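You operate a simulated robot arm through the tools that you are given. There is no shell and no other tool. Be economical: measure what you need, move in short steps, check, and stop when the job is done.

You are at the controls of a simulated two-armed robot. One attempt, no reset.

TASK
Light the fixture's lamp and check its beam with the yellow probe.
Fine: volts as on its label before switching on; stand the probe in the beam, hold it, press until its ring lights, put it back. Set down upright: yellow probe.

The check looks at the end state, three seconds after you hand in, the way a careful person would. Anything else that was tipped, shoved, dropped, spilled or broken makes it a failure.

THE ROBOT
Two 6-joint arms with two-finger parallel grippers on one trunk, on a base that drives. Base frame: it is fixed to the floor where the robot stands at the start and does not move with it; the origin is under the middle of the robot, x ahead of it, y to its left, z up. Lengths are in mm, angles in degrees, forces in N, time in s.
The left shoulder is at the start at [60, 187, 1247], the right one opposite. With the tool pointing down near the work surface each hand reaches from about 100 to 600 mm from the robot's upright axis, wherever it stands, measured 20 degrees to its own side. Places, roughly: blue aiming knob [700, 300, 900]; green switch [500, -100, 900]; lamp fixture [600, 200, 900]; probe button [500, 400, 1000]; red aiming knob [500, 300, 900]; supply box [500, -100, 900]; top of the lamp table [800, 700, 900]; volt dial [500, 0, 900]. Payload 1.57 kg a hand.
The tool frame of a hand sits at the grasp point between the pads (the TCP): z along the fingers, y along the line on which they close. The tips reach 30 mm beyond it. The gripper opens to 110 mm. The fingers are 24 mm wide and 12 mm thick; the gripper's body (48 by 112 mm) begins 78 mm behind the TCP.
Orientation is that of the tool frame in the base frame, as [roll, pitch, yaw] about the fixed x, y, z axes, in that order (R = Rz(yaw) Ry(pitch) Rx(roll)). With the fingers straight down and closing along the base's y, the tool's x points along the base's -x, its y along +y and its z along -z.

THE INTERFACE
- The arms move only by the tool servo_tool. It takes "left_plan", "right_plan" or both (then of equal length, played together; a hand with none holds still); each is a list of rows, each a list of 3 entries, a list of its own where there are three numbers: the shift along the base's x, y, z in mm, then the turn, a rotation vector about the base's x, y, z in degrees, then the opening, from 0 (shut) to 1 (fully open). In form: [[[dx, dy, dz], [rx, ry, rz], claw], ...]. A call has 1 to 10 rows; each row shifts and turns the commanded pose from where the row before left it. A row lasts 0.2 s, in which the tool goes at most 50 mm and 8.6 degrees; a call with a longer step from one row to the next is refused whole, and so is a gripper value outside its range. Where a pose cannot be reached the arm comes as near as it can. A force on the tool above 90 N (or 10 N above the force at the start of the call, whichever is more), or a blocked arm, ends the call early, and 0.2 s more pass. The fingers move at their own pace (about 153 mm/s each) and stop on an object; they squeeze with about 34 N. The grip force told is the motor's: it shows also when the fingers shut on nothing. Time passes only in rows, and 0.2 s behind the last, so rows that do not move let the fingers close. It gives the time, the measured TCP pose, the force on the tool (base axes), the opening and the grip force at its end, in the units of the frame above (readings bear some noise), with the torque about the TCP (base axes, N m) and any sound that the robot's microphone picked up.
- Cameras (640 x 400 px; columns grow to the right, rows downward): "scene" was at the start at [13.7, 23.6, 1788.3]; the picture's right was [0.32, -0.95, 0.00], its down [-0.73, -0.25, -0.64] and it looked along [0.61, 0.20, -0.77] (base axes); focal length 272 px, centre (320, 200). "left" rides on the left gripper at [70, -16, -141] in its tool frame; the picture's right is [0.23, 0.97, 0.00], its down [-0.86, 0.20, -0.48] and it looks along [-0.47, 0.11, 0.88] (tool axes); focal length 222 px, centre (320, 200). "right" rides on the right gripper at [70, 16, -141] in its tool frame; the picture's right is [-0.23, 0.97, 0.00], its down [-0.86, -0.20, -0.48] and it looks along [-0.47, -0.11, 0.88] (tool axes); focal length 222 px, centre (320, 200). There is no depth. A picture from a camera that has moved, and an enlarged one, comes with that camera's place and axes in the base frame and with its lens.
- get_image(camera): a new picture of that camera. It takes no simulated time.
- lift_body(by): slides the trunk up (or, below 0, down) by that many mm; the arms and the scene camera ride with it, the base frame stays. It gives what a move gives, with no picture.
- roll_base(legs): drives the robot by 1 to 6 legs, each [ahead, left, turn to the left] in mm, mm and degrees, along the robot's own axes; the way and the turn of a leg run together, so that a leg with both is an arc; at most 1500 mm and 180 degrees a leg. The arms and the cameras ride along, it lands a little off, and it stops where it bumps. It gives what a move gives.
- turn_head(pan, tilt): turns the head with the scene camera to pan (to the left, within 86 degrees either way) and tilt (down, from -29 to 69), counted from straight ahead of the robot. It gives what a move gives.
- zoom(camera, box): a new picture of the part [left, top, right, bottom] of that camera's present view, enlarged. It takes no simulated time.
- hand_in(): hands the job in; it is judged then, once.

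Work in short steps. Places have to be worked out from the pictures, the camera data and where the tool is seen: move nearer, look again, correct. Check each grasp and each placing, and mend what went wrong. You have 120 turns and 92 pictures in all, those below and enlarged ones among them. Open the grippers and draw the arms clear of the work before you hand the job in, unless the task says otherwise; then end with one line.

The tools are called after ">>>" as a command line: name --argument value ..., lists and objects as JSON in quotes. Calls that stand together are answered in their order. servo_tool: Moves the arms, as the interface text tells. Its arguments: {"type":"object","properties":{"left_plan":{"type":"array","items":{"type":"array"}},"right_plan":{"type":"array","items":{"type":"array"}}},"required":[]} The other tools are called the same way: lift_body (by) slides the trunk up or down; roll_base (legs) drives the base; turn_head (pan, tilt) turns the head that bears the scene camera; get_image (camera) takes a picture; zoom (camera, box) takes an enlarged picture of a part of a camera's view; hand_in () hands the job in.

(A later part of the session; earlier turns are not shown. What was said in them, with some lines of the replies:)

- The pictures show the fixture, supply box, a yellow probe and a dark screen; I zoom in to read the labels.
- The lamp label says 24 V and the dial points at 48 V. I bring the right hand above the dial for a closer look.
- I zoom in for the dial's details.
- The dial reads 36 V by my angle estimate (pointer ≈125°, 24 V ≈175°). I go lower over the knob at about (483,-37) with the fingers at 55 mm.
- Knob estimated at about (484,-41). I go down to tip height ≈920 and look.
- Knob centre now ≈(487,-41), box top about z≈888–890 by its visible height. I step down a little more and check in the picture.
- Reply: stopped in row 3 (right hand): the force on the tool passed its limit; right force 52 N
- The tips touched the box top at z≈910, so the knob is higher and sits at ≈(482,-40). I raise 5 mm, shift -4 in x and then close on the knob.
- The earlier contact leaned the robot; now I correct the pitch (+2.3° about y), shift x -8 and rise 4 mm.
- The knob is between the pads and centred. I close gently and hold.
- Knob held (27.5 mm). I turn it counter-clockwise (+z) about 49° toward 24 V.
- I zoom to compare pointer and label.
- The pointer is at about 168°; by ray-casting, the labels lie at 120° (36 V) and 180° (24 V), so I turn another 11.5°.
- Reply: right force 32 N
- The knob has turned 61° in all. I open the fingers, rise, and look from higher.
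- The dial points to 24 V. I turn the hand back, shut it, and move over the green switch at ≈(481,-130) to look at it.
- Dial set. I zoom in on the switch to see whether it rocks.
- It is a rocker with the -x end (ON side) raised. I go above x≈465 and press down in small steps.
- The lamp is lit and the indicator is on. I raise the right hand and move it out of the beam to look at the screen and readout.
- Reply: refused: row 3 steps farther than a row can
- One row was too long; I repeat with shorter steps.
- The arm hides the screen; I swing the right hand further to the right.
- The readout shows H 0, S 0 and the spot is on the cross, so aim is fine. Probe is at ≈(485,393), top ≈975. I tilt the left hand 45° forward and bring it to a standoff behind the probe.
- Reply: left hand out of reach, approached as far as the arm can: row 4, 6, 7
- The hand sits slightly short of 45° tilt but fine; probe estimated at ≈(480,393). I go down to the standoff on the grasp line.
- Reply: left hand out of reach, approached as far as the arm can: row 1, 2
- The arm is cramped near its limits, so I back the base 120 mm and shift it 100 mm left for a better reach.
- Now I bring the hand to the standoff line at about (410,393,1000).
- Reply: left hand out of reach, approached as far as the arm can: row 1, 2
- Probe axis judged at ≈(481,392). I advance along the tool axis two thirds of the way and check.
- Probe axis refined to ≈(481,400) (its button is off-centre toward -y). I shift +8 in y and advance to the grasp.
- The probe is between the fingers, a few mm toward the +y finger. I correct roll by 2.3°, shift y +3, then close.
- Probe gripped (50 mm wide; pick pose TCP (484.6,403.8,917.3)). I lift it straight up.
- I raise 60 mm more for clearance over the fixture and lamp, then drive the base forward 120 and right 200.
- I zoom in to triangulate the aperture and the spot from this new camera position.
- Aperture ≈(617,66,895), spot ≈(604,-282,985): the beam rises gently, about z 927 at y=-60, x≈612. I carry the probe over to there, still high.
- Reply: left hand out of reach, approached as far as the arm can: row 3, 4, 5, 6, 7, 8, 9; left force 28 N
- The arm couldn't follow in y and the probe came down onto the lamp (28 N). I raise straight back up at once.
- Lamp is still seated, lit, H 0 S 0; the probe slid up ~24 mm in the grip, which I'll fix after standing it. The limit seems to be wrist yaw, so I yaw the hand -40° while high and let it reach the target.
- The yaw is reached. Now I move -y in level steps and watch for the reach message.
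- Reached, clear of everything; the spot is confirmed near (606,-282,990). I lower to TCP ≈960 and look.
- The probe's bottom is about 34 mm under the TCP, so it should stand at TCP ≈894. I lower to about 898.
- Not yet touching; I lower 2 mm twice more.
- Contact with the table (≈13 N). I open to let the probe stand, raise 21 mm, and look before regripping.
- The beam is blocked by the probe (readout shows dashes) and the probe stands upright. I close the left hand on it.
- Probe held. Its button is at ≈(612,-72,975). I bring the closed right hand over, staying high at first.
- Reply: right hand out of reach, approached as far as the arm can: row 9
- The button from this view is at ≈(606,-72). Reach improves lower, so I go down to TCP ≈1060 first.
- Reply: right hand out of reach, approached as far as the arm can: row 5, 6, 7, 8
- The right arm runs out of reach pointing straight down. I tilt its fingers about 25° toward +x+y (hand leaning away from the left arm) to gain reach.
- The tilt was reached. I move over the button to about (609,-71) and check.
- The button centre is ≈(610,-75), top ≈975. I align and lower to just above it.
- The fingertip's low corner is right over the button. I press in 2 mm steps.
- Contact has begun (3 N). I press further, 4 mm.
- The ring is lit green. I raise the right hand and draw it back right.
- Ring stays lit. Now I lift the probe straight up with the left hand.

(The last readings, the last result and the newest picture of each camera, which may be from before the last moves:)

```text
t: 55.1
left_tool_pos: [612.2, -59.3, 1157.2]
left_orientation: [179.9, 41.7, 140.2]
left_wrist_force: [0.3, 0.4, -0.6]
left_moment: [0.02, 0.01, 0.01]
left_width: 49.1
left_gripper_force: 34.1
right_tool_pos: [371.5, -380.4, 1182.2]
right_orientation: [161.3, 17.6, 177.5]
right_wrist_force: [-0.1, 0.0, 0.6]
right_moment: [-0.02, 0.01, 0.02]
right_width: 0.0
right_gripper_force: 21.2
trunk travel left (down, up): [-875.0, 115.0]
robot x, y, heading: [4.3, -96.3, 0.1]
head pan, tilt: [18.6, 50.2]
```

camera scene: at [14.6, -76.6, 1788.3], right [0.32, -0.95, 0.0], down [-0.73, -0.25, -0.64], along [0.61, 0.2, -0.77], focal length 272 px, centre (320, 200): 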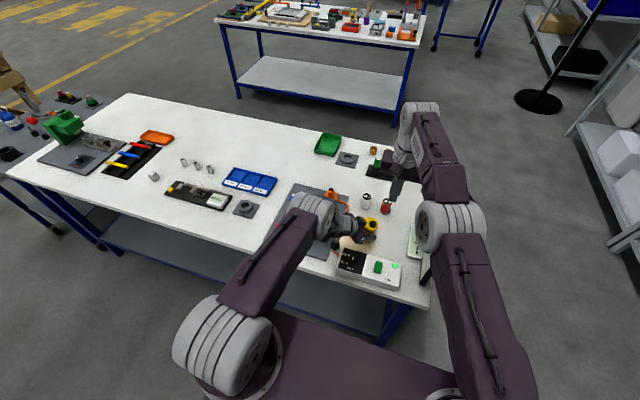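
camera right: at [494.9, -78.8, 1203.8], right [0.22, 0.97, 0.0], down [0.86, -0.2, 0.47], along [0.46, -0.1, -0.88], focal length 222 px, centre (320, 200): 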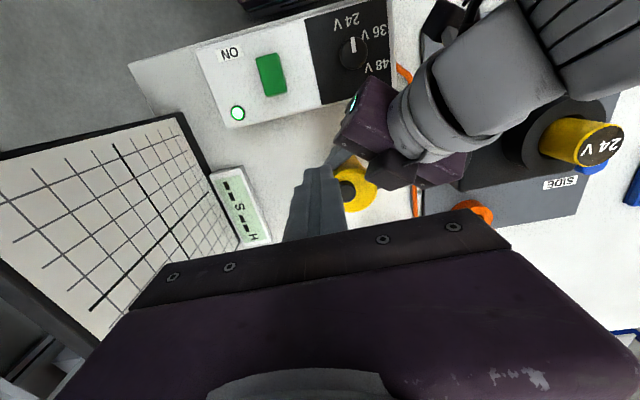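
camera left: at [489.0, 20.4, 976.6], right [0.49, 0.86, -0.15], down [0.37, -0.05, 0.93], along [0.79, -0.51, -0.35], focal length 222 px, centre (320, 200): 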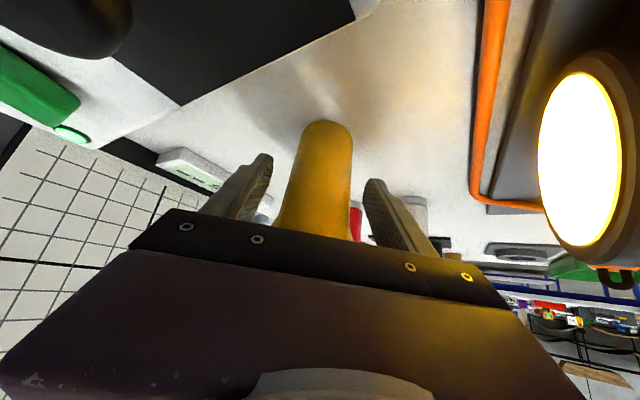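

Next I retrace: move +y by 262 mm to y≈203, x≈604, staying at this height.

>>> servo_tool --left_plan '[[[-2, 44, 0], [0, 0, 0], 0.2], [[-2, 44, 0], [0, 0, 0], 0.2], [[-2, 44, 0], [0, 0, 0], 0.2], [[-2, 44, 0], [0, 0, 0], 0.2], [[0, 44, 0], [0, 0, 0], 0.2], [[0, 43, 0], [0, 0, 0], 0.2], [[0, 0, 0], [0, 0, 0], 0.2]]'

>>> servo_tool --left_plan '[[[0, 0, 0], [0, 0, 8], 0.2], [[0, 0, 0], [0, 0, 8], 0.2], [[0, 0, 0], [0, 0, 8], 0.2], [[0, 0, 0], [0, 0, 8], 0.2], [[0, 0, 0], [0, 0, 8], 0.2], [[0, 0, 0], [0, 0, 0], 0.2]]'

```text
t: 56.7
left_tool_pos: [605.4, 204.4, 1155.5]
left_orientation: [179.9, 41.8, 140.3]
left_wrist_force: [0.2, -0.1, -0.6]
left_moment: [0.0, 0.01, -0.02]
left_width: 49.2
left_gripper_force: 33.8
right_tool_pos: [371.6, -381.5, 1182.4]
right_orientation: [161.4, 17.5, 177.5]
right_wrist_force: [0.3, 1.4, 0.7]
right_moment: [0.01, -0.02, -0.01]
right_width: 0.0
right_gripper_force: 21.1
trunk travel left (down, up): [-875.0, 115.0]
robot x, y, heading: [1.3, -98.2, 0.1]
head pan, tilt: [18.6, 50.2]
```

```text
t: 58.1
left_tool_pos: [605.0, 205.9, 1155.5]
left_orientation: [179.9, 41.6, -179.8]
left_wrist_force: [0.7, 0.2, -0.9]
left_moment: [0.02, -0.01, 0.01]
left_width: 49.1
left_gripper_force: 34.0
right_tool_pos: [370.1, -380.4, 1183.8]
right_orientation: [161.3, 17.5, 177.5]
right_wrist_force: [-0.4, 0.0, 1.3]
right_moment: [-0.02, 0.05, 0.0]
right_width: 0.0
right_gripper_force: 22.0
trunk travel left (down, up): [-875.0, 115.0]
robot x, y, heading: [2.0, -101.1, 0.1]
head pan, tilt: [18.6, 50.2]
```

The hand is back in its carrying pose. I drive the base back 120 and left 200.

>>> roll_base --legs '[[-120, 0, 0], [0, 200, 0]]'

>>> get_image --camera "left"

>>> zoom --camera "scene" --box '[220, 110, 460, 260]'

```text
t: 60.5
left_tool_pos: [488.1, 396.6, 1155.8]
left_orientation: [179.7, 41.7, 179.9]
left_wrist_force: [-0.3, 0.5, -1.4]
left_moment: [0.04, 0.03, 0.03]
left_width: 48.8
left_gripper_force: 34.7
right_tool_pos: [254.7, -188.0, 1181.5]
right_orientation: [161.2, 17.5, 177.4]
right_wrist_force: [-0.3, 0.0, -0.5]
right_moment: [0.0, 0.0, -0.01]
right_width: 0.0
right_gripper_force: 21.0
trunk travel left (down, up): [-875.0, 115.0]
robot x, y, heading: [-116.8, 99.7, -0.0]
head pan, tilt: [18.6, 50.2]
```

```text
22 pictures are left
camera left: at [341.7, 378.6, 1216.8], right [-0.17, 0.97, -0.15], down [0.32, 0.2, 0.93], along [0.93, 0.11, -0.35], focal length 222 px, centre (320, 200)
```

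left: 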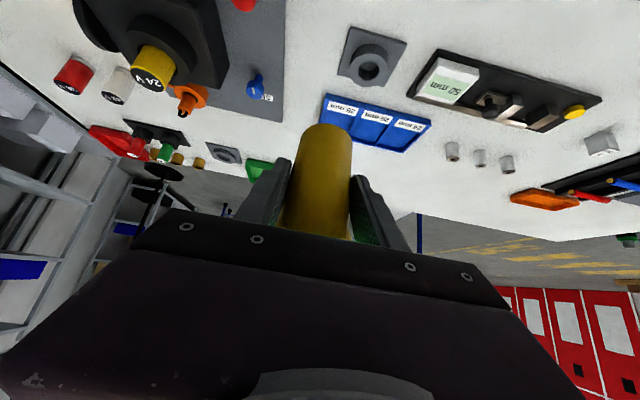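

```text
2.67 times, centred on (340, 185) of scene
camera zoom: at [-101.2, 114.8, 1788.4], right [0.32, -0.95, 0.0], down [-0.73, -0.24, -0.64], along [0.61, 0.21, -0.77], focal length 727 px, centre (267, 240)
```

zoom: 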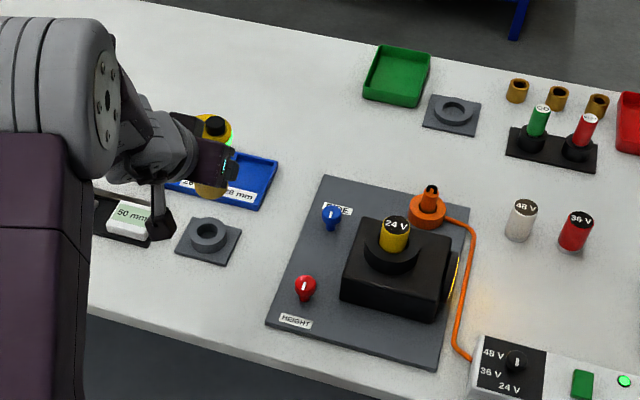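

Everything else is intact. I correct the xy by (-3.5,+7) and lower to TCP ≈925.

>>> servo_tool --left_plan '[[[-3.5, 7, -40], [0, 0, 0], 0.2], [[0, 0, -45], [0, 0, 0], 0.2], [[0, 0, -45], [0, 0, 0], 0.2], [[0, 0, -45], [0, 0, 0], 0.2], [[0, 0, -40], [0, 0, 0], 0.2], [[0, 0, -14], [0, 0, 0], 0.2], [[0, 0, 0], [0, 0, 0], 0.2], [[0, 0, 0], [0, 0, 0], 0.2]]'

>>> get_image --camera "left"

```text
t: 62.3
left_tool_pos: [484.9, 406.7, 925.7]
left_orientation: [180.0, 41.8, -179.9]
left_wrist_force: [-0.3, -1.2, -0.7]
left_moment: [0.0, 0.02, 0.05]
left_width: 49.0
left_gripper_force: 34.4
right_tool_pos: [252.4, -185.4, 1183.5]
right_orientation: [161.3, 17.5, 177.4]
right_wrist_force: [0.4, -0.3, 0.0]
right_moment: [0.02, 0.02, -0.04]
right_width: 0.1
right_gripper_force: 21.1
trunk travel left (down, up): [-875.0, 115.0]
robot x, y, heading: [-117.0, 96.0, 0.1]
head pan, tilt: [18.6, 50.2]
```

```text
20 pictures are left
camera left: at [339.3, 387.9, 985.9], right [-0.17, 0.97, -0.15], down [0.32, 0.2, 0.93], along [0.93, 0.11, -0.35], focal length 222 px, centre (320, 200)
```

left: 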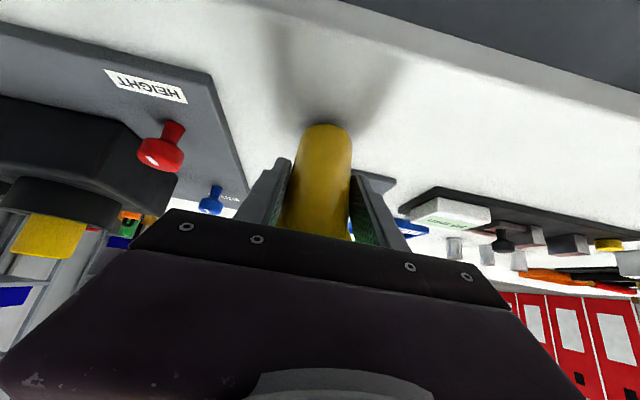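

Nearly down. I shift y -3 and lower another 7 mm gently.

>>> servo_tool --left_plan '[[[0, -3, -3], [0, 0, 0], 0.2], [[0, 0, -2], [0, 0, 0], 0.2], [[0, 0, -2], [0, 0, 0], 0.2], [[0, 0, 0], [0, 0, 0], 0.2]]'

```text
t: 63.3
left_tool_pos: [483.9, 403.9, 919.8]
left_orientation: [179.9, 41.7, -179.9]
left_wrist_force: [-0.5, 0.7, -1.0]
left_moment: [0.03, 0.02, -0.02]
left_width: 48.7
left_gripper_force: 33.9
right_tool_pos: [252.7, -184.7, 1182.0]
right_orientation: [161.3, 17.6, 177.4]
right_wrist_force: [-0.3, -0.4, -0.7]
right_moment: [-0.02, -0.01, -0.01]
right_width: 0.0
right_gripper_force: 21.1
trunk travel left (down, up): [-875.0, 115.0]
robot x, y, heading: [-113.9, 96.6, -0.2]
head pan, tilt: [18.6, 50.2]
```

No contact yet; I lower 4 mm more.

>>> servo_tool --left_plan '[[[0, 0, -2], [0, 0, 0], 0.2], [[0, 0, -2], [0, 0, 0], 0.2], [[0, 0, 0], [0, 0, 0], 0.2]]'

```text
t: 64.1
left_tool_pos: [484.8, 404.8, 915.0]
left_orientation: [179.9, 41.7, -180.0]
left_wrist_force: [0.9, -0.5, 0.0]
left_moment: [0.04, 0.04, 0.02]
left_width: 48.6
left_gripper_force: 34.5
right_tool_pos: [253.7, -185.6, 1182.8]
right_orientation: [161.3, 17.5, 177.4]
right_wrist_force: [-0.5, 0.7, 0.4]
right_moment: [0.0, -0.02, 0.0]
right_width: 0.0
right_gripper_force: 21.2
trunk travel left (down, up): [-875.0, 115.0]
robot x, y, heading: [-118.2, 96.1, 0.0]
head pan, tilt: [18.6, 50.2]
```

Still free; 3 mm more.

>>> servo_tool --left_plan '[[[0, 0, -1.5], [0, 0, 0], 0.2], [[0, 0, -1.5], [0, 0, 0], 0.2], [[0, 0, 0], [0, 0, 0], 0.2]]'

>>> zoom --camera "left" --box '[230, 80, 430, 240]'

```text
t: 64.9
left_tool_pos: [484.7, 404.0, 915.5]
left_orientation: [179.8, 42.1, -179.9]
left_wrist_force: [2.5, 3.2, 16.6]
left_moment: [0.1, -0.06, 0.01]
left_width: 48.8
left_gripper_force: 34.0
right_tool_pos: [250.5, -185.3, 1183.2]
right_orientation: [161.2, 17.7, 177.5]
right_wrist_force: [0.0, -0.1, -0.1]
right_moment: [-0.01, 0.01, 0.0]
right_width: 0.0
right_gripper_force: 21.6
trunk travel left (down, up): [-875.0, 115.0]
robot x, y, heading: [-114.6, 96.8, -0.2]
head pan, tilt: [18.6, 50.2]
```

```text
2.50 times, centred on (330, 160) of left
camera zoom: at [337.4, 386.3, 974.9], right [-0.17, 0.97, -0.15], down [0.31, 0.2, 0.93], along [0.93, 0.11, -0.34], focal length 555 px, centre (295, 300)
```

zoom: 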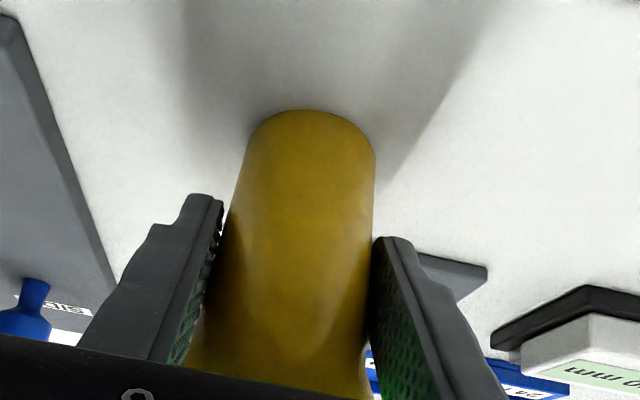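

The probe stands on the table (16 N). I ease up 2 mm and open slowly, then back out along the tool axis.

>>> servo_tool --left_plan '[[[0, 0, 2], [0, 0, 0], 0.46], [[0, 0, 0], [0, 0, 0], 0.55], [[0, 0, 0], [0, 0, 0], 0.7], [[0, 0, 0], [0, 0, 0], 0.75], [[-13, 0, 15], [0, 0, 0], 0.75], [[-20, 0, 22], [0, 0, 0], 0.75], [[-24, 0, 27], [0, 0, 0], 0.75], [[-24, 0, 27], [0, 0, 0], 0.75], [[0, 0, 0], [0, 0, 0], 0.75]]'

>>> get_image --camera "left"

>>> zoom --camera "scene" --box '[220, 130, 380, 260]'

```text
t: 66.9
left_tool_pos: [421.8, 418.7, 1014.6]
left_orientation: [-179.3, 41.4, -179.5]
left_wrist_force: [0.3, -0.5, -0.5]
left_moment: [0.02, 0.01, 0.0]
left_width: 82.5
left_gripper_force: 0.0
left hand out of reach, approached as far as the arm can: row 7, 8
right_tool_pos: [252.1, -185.1, 1183.3]
right_orientation: [161.3, 17.4, 177.5]
right_wrist_force: [0.3, 0.6, -0.2]
right_moment: [0.02, 0.01, 0.02]
right_width: 0.0
right_gripper_force: 21.6
trunk travel left (down, up): [-875.0, 115.0]
robot x, y, heading: [-117.4, 97.3, -0.2]
head pan, tilt: [18.6, 50.2]
```

```text
18 pictures are left
camera left: at [276.5, 401.0, 1074.4], right [-0.17, 0.97, -0.16], down [0.32, 0.21, 0.92], along [0.93, 0.11, -0.35], focal length 222 px, centre (320, 200)
```

left: 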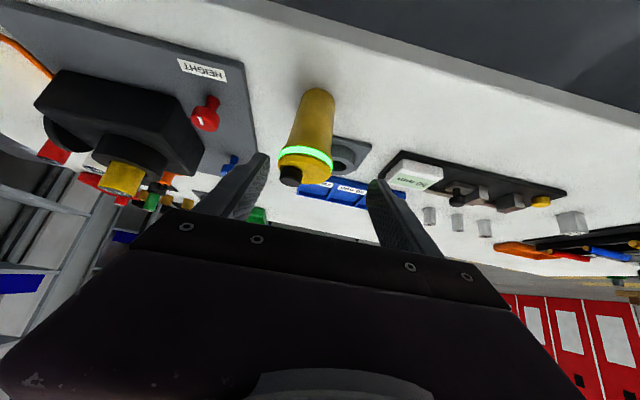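

```text
3.08 times, centred on (300, 195) of scene
camera zoom: at [-102.6, 120.2, 1788.3], right [0.32, -0.95, 0.0], down [-0.73, -0.24, -0.64], along [0.61, 0.2, -0.77], focal length 838 px, centre (382, 215)
```

zoom: 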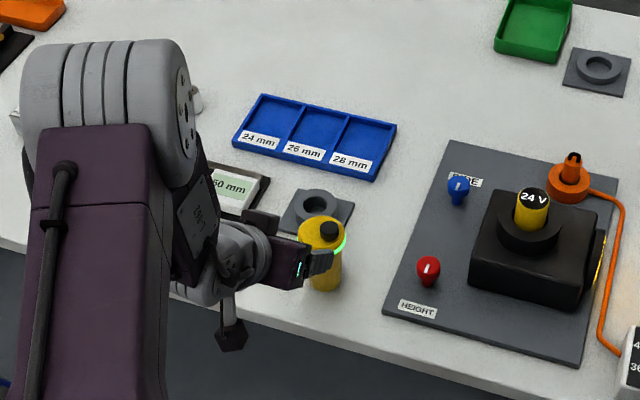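

The probe stands upright in its place with the ring lit. I raise the left hand, open the right gripper and drive back 200 mm.

>>> servo_tool --left_plan '[[[0, 0, 40], [0, 0, 0], 1], [[0, 0, 40], [0, 0, 0], 1], [[0, 0, 0], [0, 0, 0], 1]]' --right_plan '[[[0, 0, 0], [0, 0, 0], 1], [[0, 0, 0], [0, 0, 0], 1], [[0, 0, 0], [0, 0, 0], 1]]'

>>> roll_base --legs '[[-200, 0, 0]]'

>>> get_image --camera "scene"

>>> zoom --camera "scene" --box '[270, 80, 470, 220]'

```text
t: 67.7
left_tool_pos: [420.9, 419.5, 1092.6]
left_orientation: [179.9, 41.7, -179.9]
left_wrist_force: [0.4, -0.1, -0.6]
left_moment: [0.01, 0.02, 0.03]
left_width: 109.9
left_gripper_force: 0.1
right_tool_pos: [253.4, -184.1, 1183.4]
right_orientation: [161.3, 17.5, 177.4]
right_wrist_force: [0.8, 0.7, -0.4]
right_moment: [-0.01, 0.01, -0.02]
right_width: 110.1
right_gripper_force: 0.1
trunk travel left (down, up): [-875.0, 115.0]
robot x, y, heading: [-118.1, 95.1, 0.0]
head pan, tilt: [18.6, 50.2]
```

```text
t: 69.3
left_tool_pos: [223.4, 419.5, 1090.9]
left_orientation: [179.9, 41.4, -179.8]
left_wrist_force: [0.1, -1.0, -0.4]
left_moment: [0.05, 0.02, 0.01]
left_width: 110.0
left_gripper_force: 0.1
right_tool_pos: [56.1, -184.0, 1181.3]
right_orientation: [161.3, 17.3, 177.5]
right_wrist_force: [0.2, -0.2, -0.4]
right_moment: [0.0, 0.06, -0.01]
right_width: 109.9
right_gripper_force: 0.1
trunk travel left (down, up): [-875.0, 115.0]
robot x, y, heading: [-316.5, 97.4, 0.4]
head pan, tilt: [18.6, 50.2]
```

```text
16 pictures are left
camera scene: at [-298.1, 120.2, 1788.3], right [0.32, -0.95, 0.0], down [-0.73, -0.25, -0.64], along [0.6, 0.21, -0.77], focal length 272 px, centre (320, 200)
```

scene: 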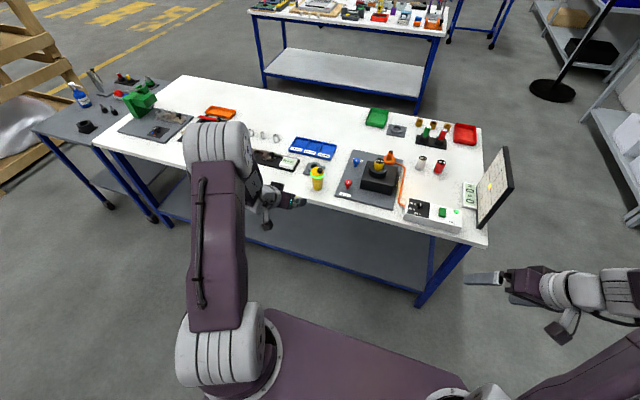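

```text
2.86 times, centred on (370, 150) of scene
camera zoom: at [-298.1, 120.2, 1788.3], right [0.32, -0.95, 0.0], down [-0.73, -0.25, -0.64], along [0.6, 0.21, -0.77], focal length 779 px, centre (177, 343)
```

zoom: 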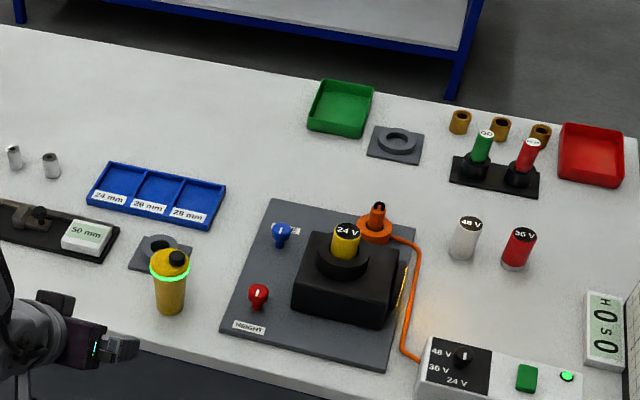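

The lamp is lit at 24 V, the readout is H 0 S 0, and the probe stands upright at its place with the ring lit. Both arms are clear, so I hand in.

>>> hand_in

```text
The job is handed in.
```

The job is handed in: the lamp is lit at 24 V, as on its label, the probe's ring lit green in the beam, and the probe stands upright back in its place. While I carried it, the probe was pressed down onto the lamp once (28 N). The lamp stayed in place and lit, with the readout at H 0 S 0.
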